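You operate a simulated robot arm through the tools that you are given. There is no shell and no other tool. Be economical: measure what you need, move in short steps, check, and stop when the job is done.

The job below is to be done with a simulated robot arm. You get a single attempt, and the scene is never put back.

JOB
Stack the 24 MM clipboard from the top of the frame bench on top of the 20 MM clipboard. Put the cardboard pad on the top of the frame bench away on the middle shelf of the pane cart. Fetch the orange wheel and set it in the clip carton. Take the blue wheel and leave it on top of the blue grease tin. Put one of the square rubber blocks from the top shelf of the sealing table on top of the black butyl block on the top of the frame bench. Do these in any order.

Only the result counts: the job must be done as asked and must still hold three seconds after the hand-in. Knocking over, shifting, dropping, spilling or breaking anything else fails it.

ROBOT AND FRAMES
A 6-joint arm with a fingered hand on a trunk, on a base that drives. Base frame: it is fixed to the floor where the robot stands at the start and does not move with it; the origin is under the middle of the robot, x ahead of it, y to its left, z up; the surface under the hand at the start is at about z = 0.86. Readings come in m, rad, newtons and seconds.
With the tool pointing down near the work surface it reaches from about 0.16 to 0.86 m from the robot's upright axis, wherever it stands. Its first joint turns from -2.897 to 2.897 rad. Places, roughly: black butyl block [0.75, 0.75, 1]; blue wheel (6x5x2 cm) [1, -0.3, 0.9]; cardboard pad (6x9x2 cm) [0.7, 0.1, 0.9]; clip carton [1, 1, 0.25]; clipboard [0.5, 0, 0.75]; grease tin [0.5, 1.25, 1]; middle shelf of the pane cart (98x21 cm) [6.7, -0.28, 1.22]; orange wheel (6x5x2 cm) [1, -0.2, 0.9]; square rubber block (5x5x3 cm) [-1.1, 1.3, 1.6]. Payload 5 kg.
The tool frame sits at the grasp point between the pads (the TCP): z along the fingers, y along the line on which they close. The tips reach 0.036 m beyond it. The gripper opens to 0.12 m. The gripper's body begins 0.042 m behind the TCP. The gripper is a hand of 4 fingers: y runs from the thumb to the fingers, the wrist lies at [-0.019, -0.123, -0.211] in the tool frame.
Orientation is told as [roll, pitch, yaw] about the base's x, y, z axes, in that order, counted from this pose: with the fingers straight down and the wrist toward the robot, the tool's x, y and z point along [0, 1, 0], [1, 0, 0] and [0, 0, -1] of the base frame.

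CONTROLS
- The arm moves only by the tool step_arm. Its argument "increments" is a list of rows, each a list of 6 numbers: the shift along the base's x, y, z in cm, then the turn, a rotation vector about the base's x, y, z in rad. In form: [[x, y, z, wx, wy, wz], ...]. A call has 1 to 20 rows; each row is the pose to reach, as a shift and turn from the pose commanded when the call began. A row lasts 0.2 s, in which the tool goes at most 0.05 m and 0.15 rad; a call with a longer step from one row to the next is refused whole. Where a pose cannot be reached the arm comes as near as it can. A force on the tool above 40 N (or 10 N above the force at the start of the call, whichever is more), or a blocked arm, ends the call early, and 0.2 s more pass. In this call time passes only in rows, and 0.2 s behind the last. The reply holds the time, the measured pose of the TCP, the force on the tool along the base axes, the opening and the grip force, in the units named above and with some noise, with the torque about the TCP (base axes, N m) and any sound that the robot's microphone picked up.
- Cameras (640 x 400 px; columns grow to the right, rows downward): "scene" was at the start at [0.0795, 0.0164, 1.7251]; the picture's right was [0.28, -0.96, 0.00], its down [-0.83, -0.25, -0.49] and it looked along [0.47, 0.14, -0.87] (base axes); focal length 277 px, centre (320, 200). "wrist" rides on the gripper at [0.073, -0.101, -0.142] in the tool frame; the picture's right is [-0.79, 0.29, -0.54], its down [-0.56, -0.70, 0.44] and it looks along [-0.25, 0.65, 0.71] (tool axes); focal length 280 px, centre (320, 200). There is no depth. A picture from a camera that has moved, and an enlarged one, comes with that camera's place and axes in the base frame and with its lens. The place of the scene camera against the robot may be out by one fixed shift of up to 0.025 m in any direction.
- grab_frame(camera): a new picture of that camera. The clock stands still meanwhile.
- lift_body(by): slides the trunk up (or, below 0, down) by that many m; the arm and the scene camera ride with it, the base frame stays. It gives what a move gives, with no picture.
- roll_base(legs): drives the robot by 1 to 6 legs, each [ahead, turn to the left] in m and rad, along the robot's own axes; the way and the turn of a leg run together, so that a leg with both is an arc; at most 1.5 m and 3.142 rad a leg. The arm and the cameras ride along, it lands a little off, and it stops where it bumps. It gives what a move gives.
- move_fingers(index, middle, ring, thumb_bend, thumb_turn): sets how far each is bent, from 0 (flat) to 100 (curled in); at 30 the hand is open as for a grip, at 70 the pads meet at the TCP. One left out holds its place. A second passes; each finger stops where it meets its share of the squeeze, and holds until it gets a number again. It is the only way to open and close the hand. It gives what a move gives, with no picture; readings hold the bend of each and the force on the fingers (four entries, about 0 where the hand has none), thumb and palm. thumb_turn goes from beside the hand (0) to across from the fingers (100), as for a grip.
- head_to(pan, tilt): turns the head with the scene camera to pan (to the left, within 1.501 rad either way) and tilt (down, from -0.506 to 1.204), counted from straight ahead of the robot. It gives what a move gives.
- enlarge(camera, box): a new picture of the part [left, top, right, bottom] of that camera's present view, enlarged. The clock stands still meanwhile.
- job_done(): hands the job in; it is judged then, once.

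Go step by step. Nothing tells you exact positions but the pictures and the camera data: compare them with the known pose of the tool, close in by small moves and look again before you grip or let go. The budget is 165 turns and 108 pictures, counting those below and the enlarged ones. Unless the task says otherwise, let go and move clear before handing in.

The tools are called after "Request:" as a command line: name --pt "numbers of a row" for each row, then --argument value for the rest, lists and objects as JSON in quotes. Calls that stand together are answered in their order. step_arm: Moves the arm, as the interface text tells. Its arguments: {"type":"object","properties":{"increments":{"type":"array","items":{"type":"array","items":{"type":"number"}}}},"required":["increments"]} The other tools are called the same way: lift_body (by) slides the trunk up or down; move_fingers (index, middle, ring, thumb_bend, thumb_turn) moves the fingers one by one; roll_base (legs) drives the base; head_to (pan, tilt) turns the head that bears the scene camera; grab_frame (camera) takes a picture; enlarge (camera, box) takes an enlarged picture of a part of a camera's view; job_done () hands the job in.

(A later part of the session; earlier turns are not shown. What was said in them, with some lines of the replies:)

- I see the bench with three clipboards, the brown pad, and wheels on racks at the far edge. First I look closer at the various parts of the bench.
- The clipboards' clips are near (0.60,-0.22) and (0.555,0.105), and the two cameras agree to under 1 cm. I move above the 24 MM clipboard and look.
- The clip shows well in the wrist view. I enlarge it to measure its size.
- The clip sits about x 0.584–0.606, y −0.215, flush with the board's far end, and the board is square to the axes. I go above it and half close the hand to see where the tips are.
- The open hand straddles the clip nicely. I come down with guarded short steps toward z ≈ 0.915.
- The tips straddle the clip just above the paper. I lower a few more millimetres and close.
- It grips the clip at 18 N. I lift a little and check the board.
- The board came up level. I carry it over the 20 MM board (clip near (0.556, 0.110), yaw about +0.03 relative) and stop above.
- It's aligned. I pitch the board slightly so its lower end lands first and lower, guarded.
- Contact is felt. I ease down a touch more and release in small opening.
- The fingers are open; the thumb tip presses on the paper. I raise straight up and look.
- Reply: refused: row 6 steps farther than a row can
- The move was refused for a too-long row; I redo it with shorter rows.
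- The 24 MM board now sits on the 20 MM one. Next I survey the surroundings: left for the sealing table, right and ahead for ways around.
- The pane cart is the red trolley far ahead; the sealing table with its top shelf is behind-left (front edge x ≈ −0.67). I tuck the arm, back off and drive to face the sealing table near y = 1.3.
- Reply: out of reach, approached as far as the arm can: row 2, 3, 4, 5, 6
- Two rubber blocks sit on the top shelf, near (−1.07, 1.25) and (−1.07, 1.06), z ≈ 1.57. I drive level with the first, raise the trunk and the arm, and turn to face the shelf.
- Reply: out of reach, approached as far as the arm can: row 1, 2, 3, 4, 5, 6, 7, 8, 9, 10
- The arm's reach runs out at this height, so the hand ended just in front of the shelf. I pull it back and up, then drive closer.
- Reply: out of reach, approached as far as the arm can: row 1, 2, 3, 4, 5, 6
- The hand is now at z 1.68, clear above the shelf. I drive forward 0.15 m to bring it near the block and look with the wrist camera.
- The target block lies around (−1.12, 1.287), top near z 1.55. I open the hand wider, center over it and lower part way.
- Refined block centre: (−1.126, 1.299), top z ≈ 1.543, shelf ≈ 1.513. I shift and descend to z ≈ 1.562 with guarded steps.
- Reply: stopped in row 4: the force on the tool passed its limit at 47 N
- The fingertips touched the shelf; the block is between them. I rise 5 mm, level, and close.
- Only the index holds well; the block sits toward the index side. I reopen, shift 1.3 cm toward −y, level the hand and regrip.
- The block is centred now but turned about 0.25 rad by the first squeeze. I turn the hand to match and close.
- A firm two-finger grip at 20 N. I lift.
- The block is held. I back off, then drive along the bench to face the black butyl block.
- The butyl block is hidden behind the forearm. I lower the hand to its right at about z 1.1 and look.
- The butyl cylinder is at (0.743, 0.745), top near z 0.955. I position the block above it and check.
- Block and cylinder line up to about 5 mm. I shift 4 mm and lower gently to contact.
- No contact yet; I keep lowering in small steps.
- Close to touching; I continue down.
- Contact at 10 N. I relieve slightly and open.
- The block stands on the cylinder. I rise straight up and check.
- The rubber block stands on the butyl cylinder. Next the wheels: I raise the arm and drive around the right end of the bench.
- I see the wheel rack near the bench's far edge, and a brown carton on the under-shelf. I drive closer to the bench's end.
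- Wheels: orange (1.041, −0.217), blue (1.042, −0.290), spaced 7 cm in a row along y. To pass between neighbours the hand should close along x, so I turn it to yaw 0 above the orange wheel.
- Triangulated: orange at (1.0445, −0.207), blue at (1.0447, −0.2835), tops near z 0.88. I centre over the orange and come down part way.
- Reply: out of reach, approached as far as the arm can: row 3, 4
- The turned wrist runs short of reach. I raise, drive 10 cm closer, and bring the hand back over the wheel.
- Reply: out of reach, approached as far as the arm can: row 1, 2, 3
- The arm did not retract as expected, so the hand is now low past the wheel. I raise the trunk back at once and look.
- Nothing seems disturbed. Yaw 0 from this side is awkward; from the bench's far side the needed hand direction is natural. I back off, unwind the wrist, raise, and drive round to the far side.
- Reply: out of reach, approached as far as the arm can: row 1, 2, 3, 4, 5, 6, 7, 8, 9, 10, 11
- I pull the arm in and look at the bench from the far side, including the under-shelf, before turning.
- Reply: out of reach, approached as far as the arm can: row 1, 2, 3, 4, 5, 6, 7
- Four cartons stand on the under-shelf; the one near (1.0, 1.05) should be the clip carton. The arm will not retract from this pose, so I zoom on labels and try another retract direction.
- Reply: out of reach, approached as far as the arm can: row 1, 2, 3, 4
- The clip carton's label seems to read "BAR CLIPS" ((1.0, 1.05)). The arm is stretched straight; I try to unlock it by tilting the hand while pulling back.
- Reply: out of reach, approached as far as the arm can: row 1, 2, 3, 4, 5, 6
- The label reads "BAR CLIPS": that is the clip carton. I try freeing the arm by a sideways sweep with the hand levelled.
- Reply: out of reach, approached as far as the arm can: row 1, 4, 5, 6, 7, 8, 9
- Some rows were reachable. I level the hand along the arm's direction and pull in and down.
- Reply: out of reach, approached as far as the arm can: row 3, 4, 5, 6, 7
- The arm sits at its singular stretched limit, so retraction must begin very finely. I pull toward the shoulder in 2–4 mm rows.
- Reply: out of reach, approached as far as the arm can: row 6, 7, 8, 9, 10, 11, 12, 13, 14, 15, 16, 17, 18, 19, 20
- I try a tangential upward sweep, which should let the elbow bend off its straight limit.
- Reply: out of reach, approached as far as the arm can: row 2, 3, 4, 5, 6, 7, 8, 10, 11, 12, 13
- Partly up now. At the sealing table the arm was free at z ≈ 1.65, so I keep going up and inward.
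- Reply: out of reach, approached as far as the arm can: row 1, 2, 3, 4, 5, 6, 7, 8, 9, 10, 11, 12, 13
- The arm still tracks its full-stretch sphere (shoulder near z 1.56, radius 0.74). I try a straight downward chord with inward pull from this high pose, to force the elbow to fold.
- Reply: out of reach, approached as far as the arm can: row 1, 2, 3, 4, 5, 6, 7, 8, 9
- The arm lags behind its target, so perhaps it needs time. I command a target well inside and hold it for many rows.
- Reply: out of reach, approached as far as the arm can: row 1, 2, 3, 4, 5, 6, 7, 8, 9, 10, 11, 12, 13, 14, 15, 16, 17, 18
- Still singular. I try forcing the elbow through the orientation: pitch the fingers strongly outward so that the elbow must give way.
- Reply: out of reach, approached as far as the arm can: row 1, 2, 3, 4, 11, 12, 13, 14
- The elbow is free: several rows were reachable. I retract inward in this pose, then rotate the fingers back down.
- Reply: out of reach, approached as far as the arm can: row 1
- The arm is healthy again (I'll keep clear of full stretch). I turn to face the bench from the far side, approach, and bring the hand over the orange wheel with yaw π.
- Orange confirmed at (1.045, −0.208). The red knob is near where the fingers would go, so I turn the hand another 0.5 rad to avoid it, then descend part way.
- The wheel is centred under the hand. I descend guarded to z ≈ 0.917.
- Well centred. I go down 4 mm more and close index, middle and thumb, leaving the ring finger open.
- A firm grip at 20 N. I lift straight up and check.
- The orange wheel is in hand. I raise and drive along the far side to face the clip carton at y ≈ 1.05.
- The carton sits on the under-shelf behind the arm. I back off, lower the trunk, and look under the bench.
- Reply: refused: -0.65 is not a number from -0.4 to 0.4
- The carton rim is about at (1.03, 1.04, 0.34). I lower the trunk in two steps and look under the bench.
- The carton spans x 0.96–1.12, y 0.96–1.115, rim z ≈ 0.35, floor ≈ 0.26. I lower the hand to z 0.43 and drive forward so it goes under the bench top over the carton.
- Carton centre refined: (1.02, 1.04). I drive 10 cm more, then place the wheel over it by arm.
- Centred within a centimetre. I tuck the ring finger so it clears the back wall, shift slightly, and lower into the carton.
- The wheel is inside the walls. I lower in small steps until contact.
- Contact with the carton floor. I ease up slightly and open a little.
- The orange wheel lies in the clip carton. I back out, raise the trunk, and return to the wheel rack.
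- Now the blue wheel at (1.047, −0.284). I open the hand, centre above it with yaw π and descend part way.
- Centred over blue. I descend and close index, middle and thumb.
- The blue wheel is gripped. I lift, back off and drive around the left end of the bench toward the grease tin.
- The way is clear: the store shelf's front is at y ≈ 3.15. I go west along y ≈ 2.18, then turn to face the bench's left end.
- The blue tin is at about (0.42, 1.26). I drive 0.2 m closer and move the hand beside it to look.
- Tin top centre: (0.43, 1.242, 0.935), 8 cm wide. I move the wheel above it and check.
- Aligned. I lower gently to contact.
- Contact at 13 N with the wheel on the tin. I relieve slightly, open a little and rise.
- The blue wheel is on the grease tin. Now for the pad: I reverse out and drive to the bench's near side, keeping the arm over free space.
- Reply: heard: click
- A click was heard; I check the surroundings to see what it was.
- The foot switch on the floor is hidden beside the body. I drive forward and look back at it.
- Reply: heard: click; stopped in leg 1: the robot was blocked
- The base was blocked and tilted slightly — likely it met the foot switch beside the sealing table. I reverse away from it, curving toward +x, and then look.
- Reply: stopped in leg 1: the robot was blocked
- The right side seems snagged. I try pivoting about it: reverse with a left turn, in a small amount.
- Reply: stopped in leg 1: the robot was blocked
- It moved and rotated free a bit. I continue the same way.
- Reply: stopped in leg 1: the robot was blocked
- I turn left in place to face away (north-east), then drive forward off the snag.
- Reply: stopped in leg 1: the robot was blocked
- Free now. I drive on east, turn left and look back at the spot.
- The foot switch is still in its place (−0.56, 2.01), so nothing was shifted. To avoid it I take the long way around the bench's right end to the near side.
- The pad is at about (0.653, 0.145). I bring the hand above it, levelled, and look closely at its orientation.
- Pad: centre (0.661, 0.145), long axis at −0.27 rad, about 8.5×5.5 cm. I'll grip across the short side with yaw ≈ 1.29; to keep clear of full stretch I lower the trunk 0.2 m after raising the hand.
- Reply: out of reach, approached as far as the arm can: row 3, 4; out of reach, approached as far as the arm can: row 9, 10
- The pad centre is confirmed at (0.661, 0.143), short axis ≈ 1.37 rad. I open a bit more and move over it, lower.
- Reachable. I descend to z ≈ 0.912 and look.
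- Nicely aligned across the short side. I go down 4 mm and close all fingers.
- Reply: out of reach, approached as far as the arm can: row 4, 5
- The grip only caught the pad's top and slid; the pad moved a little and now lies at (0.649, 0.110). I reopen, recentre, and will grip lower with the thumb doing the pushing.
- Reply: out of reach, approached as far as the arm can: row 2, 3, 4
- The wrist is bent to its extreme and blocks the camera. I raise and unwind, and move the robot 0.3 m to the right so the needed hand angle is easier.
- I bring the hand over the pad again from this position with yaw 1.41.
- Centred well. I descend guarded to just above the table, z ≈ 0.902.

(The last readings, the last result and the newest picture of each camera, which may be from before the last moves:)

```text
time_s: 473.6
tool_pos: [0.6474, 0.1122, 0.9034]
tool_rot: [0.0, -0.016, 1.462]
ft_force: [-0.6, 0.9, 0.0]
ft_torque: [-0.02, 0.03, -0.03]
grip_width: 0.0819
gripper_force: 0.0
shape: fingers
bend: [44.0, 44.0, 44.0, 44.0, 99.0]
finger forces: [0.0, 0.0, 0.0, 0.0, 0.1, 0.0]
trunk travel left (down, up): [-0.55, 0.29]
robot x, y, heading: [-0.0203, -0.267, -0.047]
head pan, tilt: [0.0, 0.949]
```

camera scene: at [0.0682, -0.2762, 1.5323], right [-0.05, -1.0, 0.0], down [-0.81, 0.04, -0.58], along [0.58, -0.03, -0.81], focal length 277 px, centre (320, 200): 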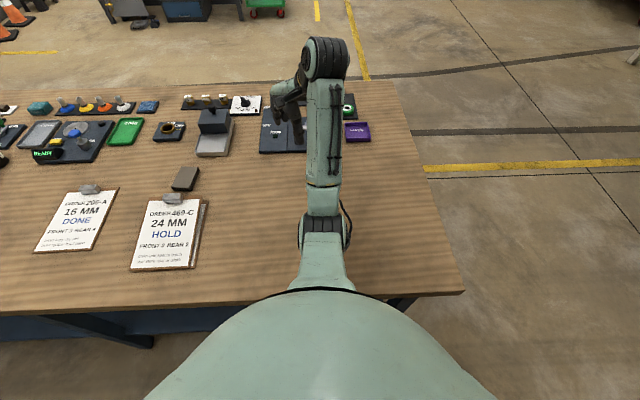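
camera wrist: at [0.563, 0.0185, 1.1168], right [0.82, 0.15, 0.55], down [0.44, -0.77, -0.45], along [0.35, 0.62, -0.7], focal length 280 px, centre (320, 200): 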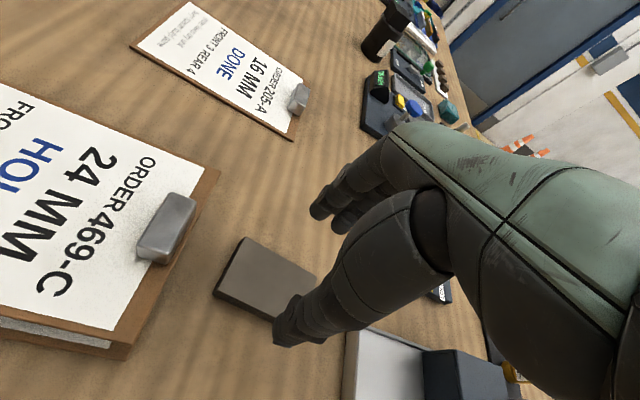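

Request:
step_arm --pt "0 0 -0.3 0 0 0" --pt "0 0 -0.5 0 0 0"

Request:
move_fingers --index 58 --middle 58 --ring 58 --thumb_bend 60

Request:
enlarge --camera "wrist" --box '[160, 150, 400, 350]'

```text
time_s: 474.2
tool_pos: [0.6487, 0.1121, 0.9001]
tool_rot: [0.0, -0.017, 1.462]
ft_force: [0.2, 0.3, 4.3]
ft_torque: [0.18, -0.08, 0.04]
grip_width: 0.0813
gripper_force: 2.3
shape: fingers
bend: [44.0, 44.0, 44.0, 44.0, 99.0]
finger forces: [0.0, 3.9, 0.0, 0.0, 0.0, 0.1]
trunk travel left (down, up): [-0.55, 0.29]
robot x, y, heading: [-0.0201, -0.2729, -0.045]
head pan, tilt: [0.0, 0.949]
```

```text
time_s: 475.2
tool_pos: [0.6482, 0.112, 0.9003]
tool_rot: [-0.003, -0.016, 1.463]
ft_force: [2.0, 3.5, 12.1]
ft_torque: [0.55, -0.26, -0.04]
grip_width: 0.0551
gripper_force: 13.7
shape: fingers
bend: [53.0, 54.0, 55.0, 54.0, 100.0]
finger forces: [4.1, 13.4, 2.6, 0.1, 8.0, 0.0]
trunk travel left (down, up): [-0.55, 0.29]
robot x, y, heading: [-0.0156, -0.2661, -0.046]
head pan, tilt: [0.0, 0.949]
```

```text
2.00 times, centred on (280, 250) of wrist
camera zoom: at [0.5639, 0.0157, 1.042], right [0.81, 0.19, 0.55], down [0.48, -0.75, -0.45], along [0.32, 0.63, -0.7], focal length 561 px, centre (400, 100)
```

zoom: 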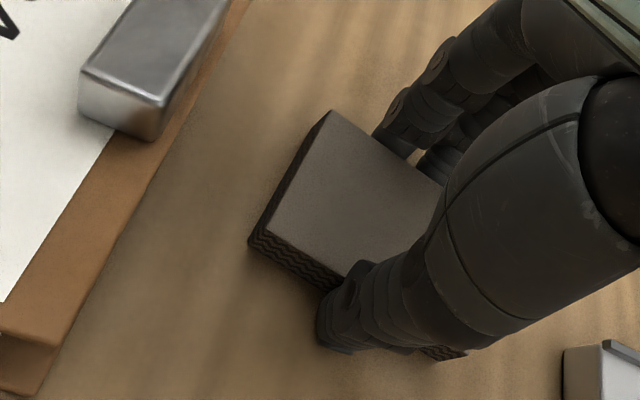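

Pads are on both sides now, tips on the table. I rise 2 mm and tighten.

Request:
step_arm --pt "0 0 0.3 0 0 0"

Request:
move_fingers --index 64 --middle 64 --ring 64 --thumb_bend 68

Request:
step_arm --pt "0 0 0.5 0 0 0" --pt "0 0 1.5 0 0 0" --pt "0 0 3 0 0 0"

Request:
enlarge --camera "wrist" --box '[160, 150, 400, 350]'

```text
time_s: 475.6
tool_pos: [0.6467, 0.1116, 0.9014]
tool_rot: [0.002, -0.014, 1.463]
ft_force: [1.8, 1.2, 5.0]
ft_torque: [0.23, -0.15, -0.04]
grip_width: 0.055
gripper_force: 10.8
shape: fingers
bend: [54.0, 54.0, 55.0, 54.0, 100.0]
finger forces: [3.8, 7.3, 2.3, 0.1, 8.3, 0.1]
trunk travel left (down, up): [-0.55, 0.29]
robot x, y, heading: [-0.0222, -0.2681, -0.051]
head pan, tilt: [0.0, 0.949]
```

```text
time_s: 476.6
tool_pos: [0.6473, 0.1121, 0.9026]
tool_rot: [0.002, -0.016, 1.463]
ft_force: [0.2, -0.2, 0.3]
ft_torque: [0.0, -0.01, 0.0]
grip_width: 0.0543
gripper_force: 18.4
shape: fingers
bend: [57.0, 59.0, 60.0, 53.0, 100.0]
finger forces: [6.7, 6.9, 4.7, 0.0, 18.2, 0.1]
trunk travel left (down, up): [-0.55, 0.29]
robot x, y, heading: [-0.0188, -0.2703, -0.056]
head pan, tilt: [0.0, 0.949]
```

```text
time_s: 477.4
tool_pos: [0.6479, 0.1126, 0.9325]
tool_rot: [-0.001, -0.016, 1.463]
ft_force: [0.3, 0.1, -1.0]
ft_torque: [0.02, -0.04, 0.01]
grip_width: 0.0544
gripper_force: 17.7
shape: fingers
bend: [57.0, 59.0, 60.0, 53.0, 100.0]
finger forces: [6.9, 6.7, 4.7, 0.1, 18.1, 0.1]
trunk travel left (down, up): [-0.55, 0.29]
robot x, y, heading: [-0.0212, -0.2679, -0.05]
head pan, tilt: [0.0, 0.949]
```

```text
2.00 times, centred on (280, 250) of wrist
camera zoom: at [0.565, 0.0161, 1.074], right [0.82, 0.19, 0.55], down [0.48, -0.75, -0.45], along [0.32, 0.63, -0.7], focal length 561 px, centre (400, 100)
```

zoom: 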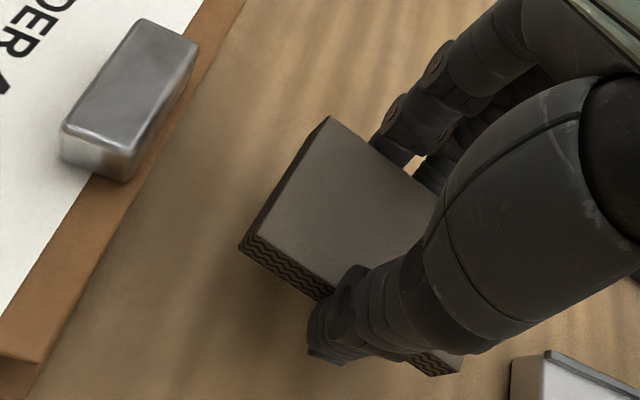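

The pad is held firmly. I raise it, unwind the wrist to the natural pose, raise the trunk, and start toward the pane cart.

Request:
step_arm --pt "0 0 4 0 0 0" --pt "0 0 8 0 0 -0.12" --pt "0 -1 12 0 0 -0.25" --pt "-0.5 -4 15 0 0 -0.38" --pt "-1 -8 17 0 0 -0.51" --pt "-1.5 -12 18 0 0 -0.64" --pt "-2 -16 19 0 0 -0.77" --pt "-2.5 -20 20 0 0 -0.9" --pt "-3 -24 20 0 0 -1.03" --pt "-3.5 -28 20 0 0 -1.16" --pt "-4 -32 20 0 0 -1.29" --pt "-4 -36 20 0 0 -1.42" --pt "-4 -39 20 0 0 -1.5"

Request:
lift_body --by 0.25

Request:
roll_base --legs '[[0, -1.52], [1.15, 0], [0, 1.571], [1.5, 0], [1.5, 0], [1.5, 0]]'

Request:
head_to --pan 0.3 --tilt 0.35

Request:
grab_frame --camera "scene"

```text
time_s: 480.2
tool_pos: [0.6671, -0.2823, 1.0647]
tool_rot: [0.002, -0.025, -0.04]
ft_force: [0.0, 0.3, -0.4]
ft_torque: [0.05, 0.01, -0.03]
grip_width: 0.0542
gripper_force: 17.5
shape: fingers
bend: [57.0, 59.0, 60.0, 53.0, 100.0]
finger forces: [6.9, 6.5, 4.5, 0.0, 17.7, 0.1]
out of reach, approached as far as the arm can: row 6, 7, 8, 9, 10, 11, 12, 13
trunk travel left (down, up): [-0.55, 0.29]
robot x, y, heading: [-0.0163, -0.2688, -0.045]
head pan, tilt: [0.0, 0.949]
```

```text
time_s: 482.8
tool_pos: [0.6678, -0.2808, 1.3148]
tool_rot: [0.002, -0.025, -0.038]
ft_force: [-1.0, 0.8, 0.0]
ft_torque: [0.02, -0.04, 0.01]
grip_width: 0.0543
gripper_force: 17.7
shape: fingers
bend: [57.0, 59.0, 60.0, 53.0, 100.0]
finger forces: [6.8, 6.6, 4.5, 0.0, 17.8, 0.0]
trunk travel left (down, up): [-0.8, 0.04]
robot x, y, heading: [-0.0194, -0.2675, -0.051]
head pan, tilt: [0.0, 0.949]
```

```text
time_s: 490.2
tool_pos: [0.0336, -1.2739, 1.3159]
tool_rot: [-0.002, -0.026, -1.522]
ft_force: [-0.3, 0.6, -0.8]
ft_torque: [-0.02, 0.07, 0.0]
grip_width: 0.0541
gripper_force: 17.2
shape: fingers
bend: [57.0, 59.0, 60.0, 54.0, 100.0]
finger forces: [6.7, 6.3, 4.7, 0.0, 17.7, 0.0]
trunk travel left (down, up): [-0.8, 0.04]
robot x, y, heading: [-0.0207, -0.5863, -1.401]
head pan, tilt: [0.0, 0.949]
stopped in leg 2: the robot was blocked; the commanded pose is now the measured one
```

```text
time_s: 491.2
tool_pos: [0.0331, -1.2746, 1.3174]
tool_rot: [0.0, -0.026, -1.526]
ft_force: [0.9, 0.0, 0.1]
ft_torque: [-0.01, 0.01, 0.01]
grip_width: 0.0537
gripper_force: 17.9
shape: fingers
bend: [57.0, 59.0, 60.0, 54.0, 100.0]
finger forces: [6.7, 6.3, 4.7, 0.1, 17.8, 0.1]
trunk travel left (down, up): [-0.8, 0.04]
robot x, y, heading: [-0.0211, -0.5923, -1.4]
head pan, tilt: [0.3, 0.351]
```

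```text
12 pictures are left
camera scene: at [0.0139, -0.7031, 1.8335], right [-0.89, -0.45, 0.0], down [-0.16, 0.31, -0.94], along [0.42, -0.84, -0.34], focal length 277 px, centre (320, 200)
```

scene: 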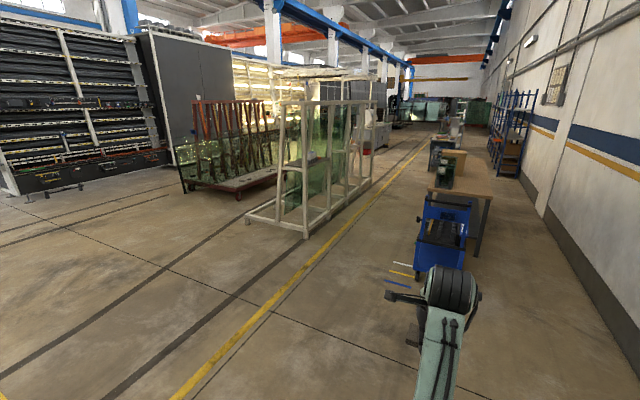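

The base touched the bench's end leg. I back up, angle away from the bench, and go on.

Request:
roll_base --legs '[[-0.25, -0.1], [0, -0.5], [0.45, 0]]'

```text
time_s: 497.4
tool_pos: [-0.5987, -1.3491, 1.3159]
tool_rot: [0.001, -0.025, -2.139]
ft_force: [0.0, 0.3, 0.8]
ft_torque: [0.0, 0.0, 0.02]
grip_width: 0.0539
gripper_force: 17.3
shape: fingers
bend: [57.0, 59.0, 60.0, 54.0, 100.0]
finger forces: [6.8, 6.2, 4.5, 0.0, 17.3, 0.0]
trunk travel left (down, up): [-0.8, 0.04]
robot x, y, heading: [-0.2501, -0.7609, -2.019]
head pan, tilt: [0.3, 0.351]
```

Request:
roll_base --legs '[[0, 0.45], [0.65, 0], [0, 1.57], [1.5, 0], [1.5, 0], [1.5, 0]]'

Request:
head_to --pan 0.35 --tilt 0.3

Request:
grab_frame --camera "scene"

```text
time_s: 530.9
tool_pos: [4.9627, -1.4407, 1.3162]
tool_rot: [0.001, -0.024, -0.122]
ft_force: [-0.3, 0.2, -0.2]
ft_torque: [-0.01, -0.01, 0.0]
grip_width: 0.053
gripper_force: 16.9
shape: fingers
bend: [57.0, 59.0, 60.0, 54.0, 100.0]
finger forces: [6.6, 5.9, 4.1, 0.0, 16.5, 0.0]
trunk travel left (down, up): [-0.8, 0.04]
robot x, y, heading: [4.2768, -1.3752, -0.001]
head pan, tilt: [0.3, 0.351]
```

```text
time_s: 531.5
tool_pos: [4.9617, -1.4406, 1.3157]
tool_rot: [0.002, -0.024, -0.12]
ft_force: [0.7, 0.6, 0.1]
ft_torque: [0.04, -0.04, 0.0]
grip_width: 0.0529
gripper_force: 16.3
shape: fingers
bend: [57.0, 59.0, 60.0, 54.0, 100.0]
finger forces: [6.5, 5.9, 4.1, 0.1, 16.4, 0.0]
trunk travel left (down, up): [-0.8, 0.04]
robot x, y, heading: [4.2806, -1.3802, -0.002]
head pan, tilt: [0.351, 0.3]
```

```text
11 pictures are left
camera scene: at [4.3812, -1.3486, 1.8381], right [0.35, -0.94, 0.0], down [-0.28, -0.1, -0.96], along [0.9, 0.33, -0.3], focal length 277 px, centre (320, 200)
```

scene: 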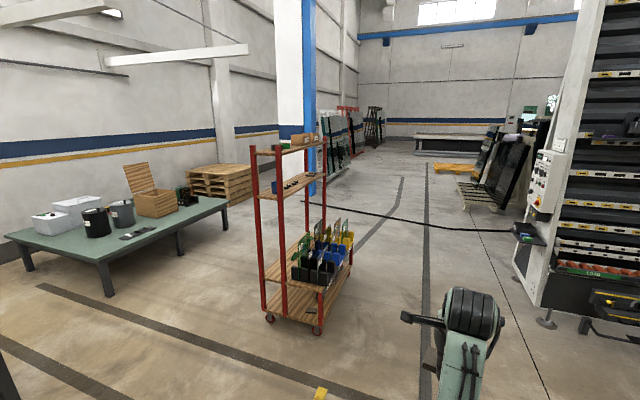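

The red pane cart stands ahead with three decks; the middle one carries small dark items. I zoom in on it.

Request:
enlarge --camera "scene" --box '[230, 120, 370, 230]'

```text
3.64 times, centred on (300, 175) of scene
camera zoom: at [4.3812, -1.3486, 1.8381], right [0.35, -0.94, 0.0], down [-0.28, -0.1, -0.96], along [0.9, 0.33, -0.3], focal length 1006 px, centre (393, 291)
```

zoom: 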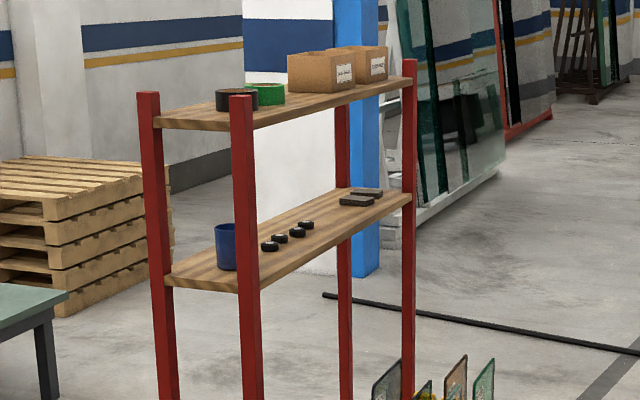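

The middle shelf spans x 6.18–7.17, y −0.385…−0.18, open toward −y. A free gap lies between the rollers (≤6.68) and the dark slabs (≥6.95), so I aim for (6.82, −0.30). I drive beside the cart and face it.

Request:
roll_base --legs '[[1.5, 0], [1.04, 0], [0, 1.573]]'

Request:
head_to --pan 0.25 --tilt 0.45

Request:
grab_frame --camera "scene"

```text
time_s: 549.8
tool_pos: [6.7946, -0.5266, 1.3142]
tool_rot: [0.001, -0.023, 1.57]
ft_force: [0.5, -0.3, 0.0]
ft_torque: [-0.01, 0.0, 0.0]
grip_width: 0.0526
gripper_force: 15.8
shape: fingers
bend: [57.0, 59.0, 60.0, 54.0, 100.0]
finger forces: [6.4, 5.7, 4.1, 0.1, 15.9, 0.1]
trunk travel left (down, up): [-0.8, 0.04]
robot x, y, heading: [6.8124, -1.215, 1.693]
head pan, tilt: [0.351, 0.3]
```

```text
time_s: 550.5
tool_pos: [6.7941, -0.5271, 1.3152]
tool_rot: [0.002, -0.023, 1.572]
ft_force: [-0.7, 0.2, -0.2]
ft_torque: [0.01, -0.01, 0.01]
grip_width: 0.0525
gripper_force: 16.0
shape: fingers
bend: [57.0, 59.0, 60.0, 54.0, 100.0]
finger forces: [6.4, 5.6, 4.0, 0.0, 16.0, 0.0]
trunk travel left (down, up): [-0.8, 0.04]
robot x, y, heading: [6.8128, -1.2143, 1.694]
head pan, tilt: [0.25, 0.45]
```

```text
9 pictures are left
camera scene: at [6.7634, -1.0998, 1.8243], right [0.93, 0.36, 0.0], down [0.16, -0.41, -0.9], along [-0.33, 0.84, -0.43], focal length 277 px, centre (320, 200)
```

scene: 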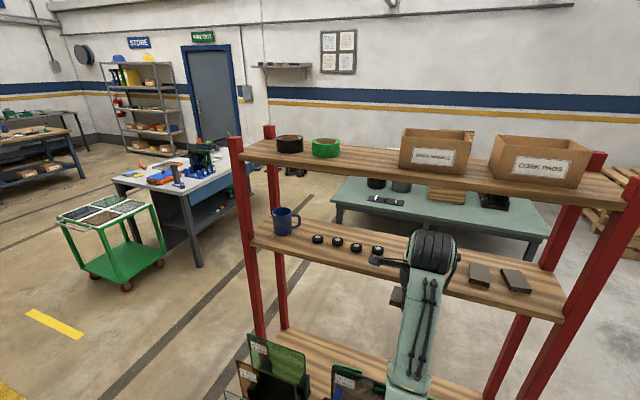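

Free slot centre is about (6.81, −0.29). I shift x with the arm, drive 0.1 m, then push in slowly with guarded arm moves.

Request:
step_arm --pt "1.5 0 0 0 0 0" --pt "3 0 0 0 0 0"

Request:
roll_base --legs '[[0.1, 0]]'

Request:
step_arm --pt "0 2.5 0 0 0 0" --pt "0 5 0 0 0 0" --pt "0 7 0 0 0 0" --pt "0 9 0 0 0 0"

Request:
grab_frame --camera "wrist"

```text
time_s: 551.1
tool_pos: [6.8242, -0.5276, 1.3156]
tool_rot: [0.003, -0.024, 1.57]
ft_force: [0.7, 0.3, 0.5]
ft_torque: [-0.01, 0.04, 0.02]
grip_width: 0.0526
gripper_force: 16.4
shape: fingers
bend: [57.0, 59.0, 60.0, 54.0, 100.0]
finger forces: [6.4, 5.8, 4.0, 0.0, 16.0, 0.0]
trunk travel left (down, up): [-0.8, 0.04]
robot x, y, heading: [6.8189, -1.2114, 1.69]
head pan, tilt: [0.25, 0.45]
```

```text
time_s: 552.3
tool_pos: [6.8124, -0.4308, 1.3148]
tool_rot: [0.002, -0.028, 1.57]
ft_force: [-0.8, -0.3, -0.6]
ft_torque: [-0.01, 0.0, 0.01]
grip_width: 0.0527
gripper_force: 16.2
shape: fingers
bend: [57.0, 59.0, 60.0, 54.0, 100.0]
finger forces: [6.4, 5.8, 4.0, 0.0, 16.0, 0.0]
trunk travel left (down, up): [-0.8, 0.04]
robot x, y, heading: [6.8036, -1.1187, 1.692]
head pan, tilt: [0.25, 0.45]
```

```text
time_s: 553.3
tool_pos: [6.8116, -0.3399, 1.3144]
tool_rot: [0.001, -0.024, 1.57]
ft_force: [-0.9, -0.4, 0.1]
ft_torque: [-0.01, -0.01, 0.01]
grip_width: 0.0527
gripper_force: 16.1
shape: fingers
bend: [57.0, 59.0, 60.0, 54.0, 100.0]
finger forces: [6.4, 5.7, 3.9, 0.0, 16.1, 0.0]
trunk travel left (down, up): [-0.8, 0.04]
robot x, y, heading: [6.8041, -1.1149, 1.693]
head pan, tilt: [0.25, 0.45]
```

```text
8 pictures are left
camera wrist: at [6.7395, -0.4456, 1.4548], right [0.79, 0.27, 0.55], down [0.56, -0.69, -0.46], along [0.25, 0.67, -0.7], focal length 280 px, centre (320, 200)
```

wrist: 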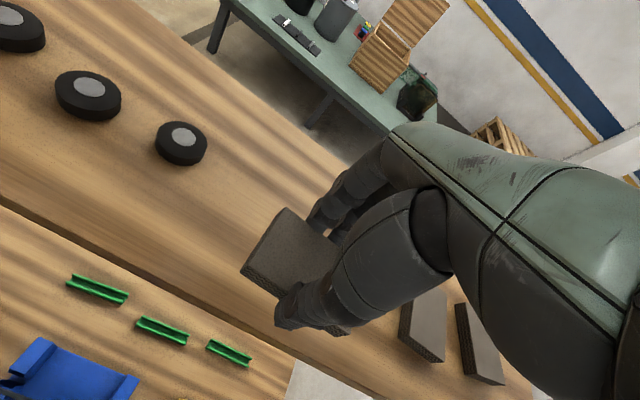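

The slot is clear: roller edge at 6.70, slab edge at 6.948, shelf front at y −0.376. I push in 4.5 cm more and lower gently.

Request:
step_arm --pt "0.5 1.5 0 0 0 0" --pt "1 3 0 0 0 0" --pt "1 4.5 0 0 0 0" --pt "1 4.5 -1.5 0 0 0" --pt "1 4.5 -3 0 0 0" --pt "1 4.5 -3.8 0 0 0" --pt "1 4.5 -4.4 0 0 0"

```text
time_s: 554.9
tool_pos: [6.8227, -0.2944, 1.2707]
tool_rot: [0.002, -0.025, 1.571]
ft_force: [-0.1, 0.8, 0.1]
ft_torque: [0.0, -0.01, 0.01]
grip_width: 0.0524
gripper_force: 16.0
shape: fingers
bend: [57.0, 59.0, 60.0, 54.0, 100.0]
finger forces: [6.4, 5.7, 3.8, 0.1, 15.9, 0.1]
trunk travel left (down, up): [-0.8, 0.04]
robot x, y, heading: [6.8025, -1.1181, 1.694]
head pan, tilt: [0.25, 0.45]
```

Request:
step_arm --pt "0 0 -0.3 0 0 0" --pt "0 0 -0.6 0 0 0" --pt "0 0 -0.9 0 0 0" --pt "0 0 -1.2 0 0 0"

Request:
grab_frame --camera "wrist"

```text
time_s: 555.9
tool_pos: [6.822, -0.2947, 1.2608]
tool_rot: [0.001, -0.029, 1.571]
ft_force: [-0.3, 3.0, 5.4]
ft_torque: [0.04, 0.01, 0.0]
grip_width: 0.0524
gripper_force: 18.4
shape: fingers
bend: [57.0, 59.0, 60.0, 55.0, 100.0]
finger forces: [7.2, 8.6, 4.4, 0.1, 15.9, 0.0]
trunk travel left (down, up): [-0.8, 0.04]
robot x, y, heading: [6.8033, -1.1155, 1.69]
head pan, tilt: [0.25, 0.45]
```

```text
7 pictures are left
camera wrist: at [6.749, -0.4014, 1.4014], right [0.79, 0.27, 0.55], down [0.56, -0.69, -0.46], along [0.25, 0.67, -0.7], focal length 280 px, centre (320, 200)
```

wrist: 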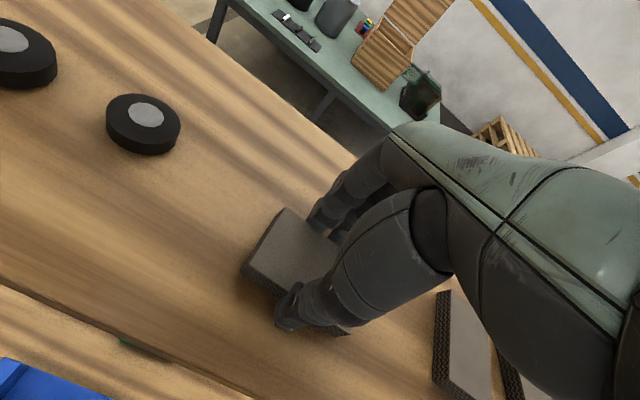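

Contact felt; the pad is down in the free slot. I open and withdraw by the way I came in.

Request:
move_fingers --index 46 --middle 46 --ring 46 --thumb_bend 45

Request:
step_arm --pt "0 0 0.8 0 0 0" --pt "0 0 2.5 0 0 0" --pt "0 0 5 0 0 0" --pt "0 -3 5.2 0 0 0" --pt "0 -6 5.2 0 0 0" --pt "0 -9 5.2 0 0 0"

Request:
grab_frame --camera "wrist"

```text
time_s: 556.9
tool_pos: [6.8222, -0.2961, 1.2593]
tool_rot: [0.004, -0.028, 1.57]
ft_force: [-0.6, -1.7, 2.9]
ft_torque: [0.1, 0.0, -0.01]
grip_width: 0.077
gripper_force: 1.2
shape: fingers
bend: [46.0, 47.0, 46.0, 45.0, 99.0]
finger forces: [0.1, 3.4, 0.0, 0.0, 0.0, 0.0]
trunk travel left (down, up): [-0.8, 0.04]
robot x, y, heading: [6.803, -1.1169, 1.699]
head pan, tilt: [0.25, 0.45]
```

```text
time_s: 558.3
tool_pos: [6.8229, -0.3844, 1.3142]
tool_rot: [0.0, -0.027, 1.57]
ft_force: [0.4, -0.4, 0.6]
ft_torque: [0.01, 0.02, -0.02]
grip_width: 0.0774
gripper_force: 0.2
shape: fingers
bend: [46.0, 46.0, 46.0, 45.0, 99.0]
finger forces: [0.0, 0.1, 0.0, 0.0, 0.1, 0.1]
trunk travel left (down, up): [-0.8, 0.04]
robot x, y, heading: [6.8051, -1.1164, 1.69]
head pan, tilt: [0.25, 0.45]
```

```text
6 pictures are left
camera wrist: at [6.7505, -0.4905, 1.4555], right [0.79, 0.27, 0.55], down [0.56, -0.69, -0.46], along [0.25, 0.67, -0.7], focal length 280 px, centre (320, 200)
```

wrist: 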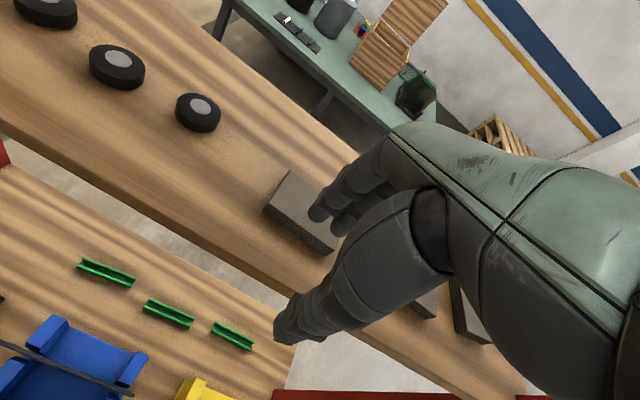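

The pad lies flat on the middle shelf. I back the robot clear of the cart and take a final look.

Request:
roll_base --legs '[[-0.35, 0]]'

Request:
head_to --pan -0.1 --tilt 0.4

Request:
grab_frame --camera "scene"

```text
time_s: 560.7
tool_pos: [6.8641, -0.7253, 1.3148]
tool_rot: [0.0, -0.025, 1.571]
ft_force: [0.4, 0.8, 0.6]
ft_torque: [0.0, 0.0, 0.02]
grip_width: 0.0771
gripper_force: 0.1
shape: fingers
bend: [46.0, 46.0, 46.0, 45.0, 99.0]
finger forces: [0.0, 0.1, 0.1, 0.1, 0.1, 0.0]
trunk travel left (down, up): [-0.8, 0.04]
robot x, y, heading: [6.8452, -1.458, 1.695]
head pan, tilt: [0.25, 0.45]
```

```text
time_s: 561.5
tool_pos: [6.8657, -0.7255, 1.3145]
tool_rot: [0.001, -0.024, 1.572]
ft_force: [-0.1, -0.7, 0.7]
ft_torque: [-0.01, -0.01, 0.03]
grip_width: 0.0775
gripper_force: 0.0
shape: fingers
bend: [46.0, 46.0, 46.0, 45.0, 99.0]
finger forces: [0.1, 0.1, 0.0, 0.0, 0.0, 0.1]
trunk travel left (down, up): [-0.8, 0.04]
robot x, y, heading: [6.8459, -1.457, 1.694]
head pan, tilt: [-0.099, 0.4]
```

```text
5 pictures are left
camera scene: at [6.8249, -1.3379, 1.8289], right [1.0, 0.02, 0.0], down [0.01, -0.39, -0.92], along [-0.02, 0.92, -0.39], focal length 277 px, centre (320, 200)
```

scene: 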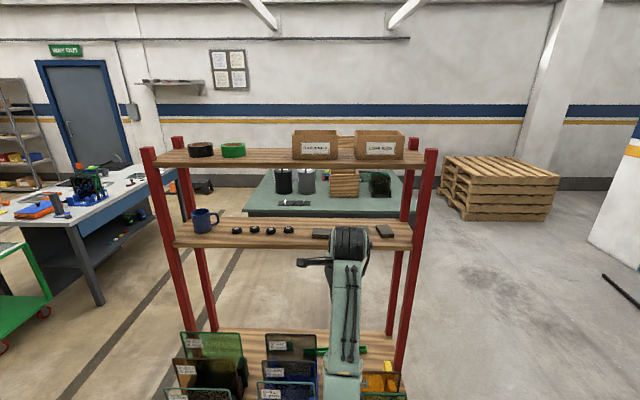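

The pad is in place and the cart's other items stand. As a last check I look toward the bench from here.

Request:
head_to --pan 1.3 --tilt 0.15

Request:
enlarge --camera "scene" --box '[270, 150, 430, 250]'

```text
time_s: 563.1
tool_pos: [6.8646, -0.7262, 1.3139]
tool_rot: [0.001, -0.026, 1.571]
ft_force: [-0.1, 0.4, -0.1]
ft_torque: [0.0, -0.02, 0.0]
grip_width: 0.0776
gripper_force: 0.0
shape: fingers
bend: [46.0, 46.0, 46.0, 45.0, 99.0]
finger forces: [0.0, 0.0, 0.0, 0.1, 0.1, 0.1]
trunk travel left (down, up): [-0.8, 0.04]
robot x, y, heading: [6.8451, -1.4563, 1.69]
head pan, tilt: [1.3, 0.15]
```

```text
4.00 times, centred on (350, 200) of scene
camera zoom: at [6.7355, -1.4164, 1.8522], right [0.15, 0.99, 0.0], down [0.15, -0.02, -0.99], along [-0.98, 0.15, -0.15], focal length 1106 px, centre (200, 200)
```

zoom: 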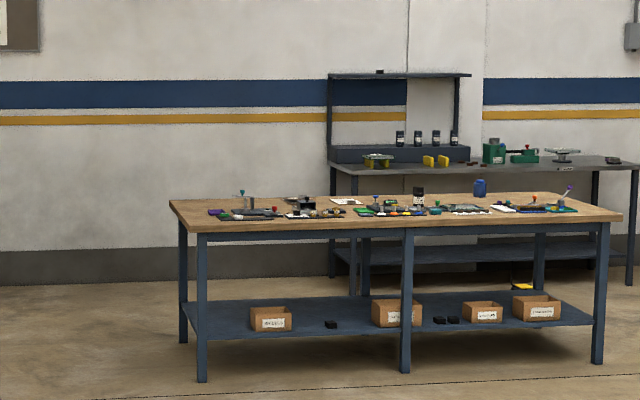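

From here I can see the wheel still on the tin and the rubber block still on the butyl block. The rest of the bench looks in order, so I hand in.

Request:
job_done

```text
The job is handed in.
```

I did all five parts of the job and handed it in; the hand was empty and clear of everything.

- **Clipboards:** the 24 MM clipboard lies on the 20 MM one, slightly tilted because it rests on the lower board's clip.
- **Cardboard pad:** it lies flat on the middle shelf of the pane cart, between the rollers and the dark slabs.
- **Orange wheel:** it is in the carton labelled "BAR CLIPS", which I took to be the clip carton.
- **Blue wheel:** it is on top of the blue grease tin.
- **Rubber block:** one block from the sealing table's top shelf stands on the black butyl block.

Some contacts along the way could count against the result:

- **Foot switch:** the base ran onto the one by the sealing table and it clicked. It looked to be in its place afterwards.
- **Bench:** the base was blocked beside the bench's right end, most likely against a leg. A distant look afterwards showed nothing fallen or out of place.
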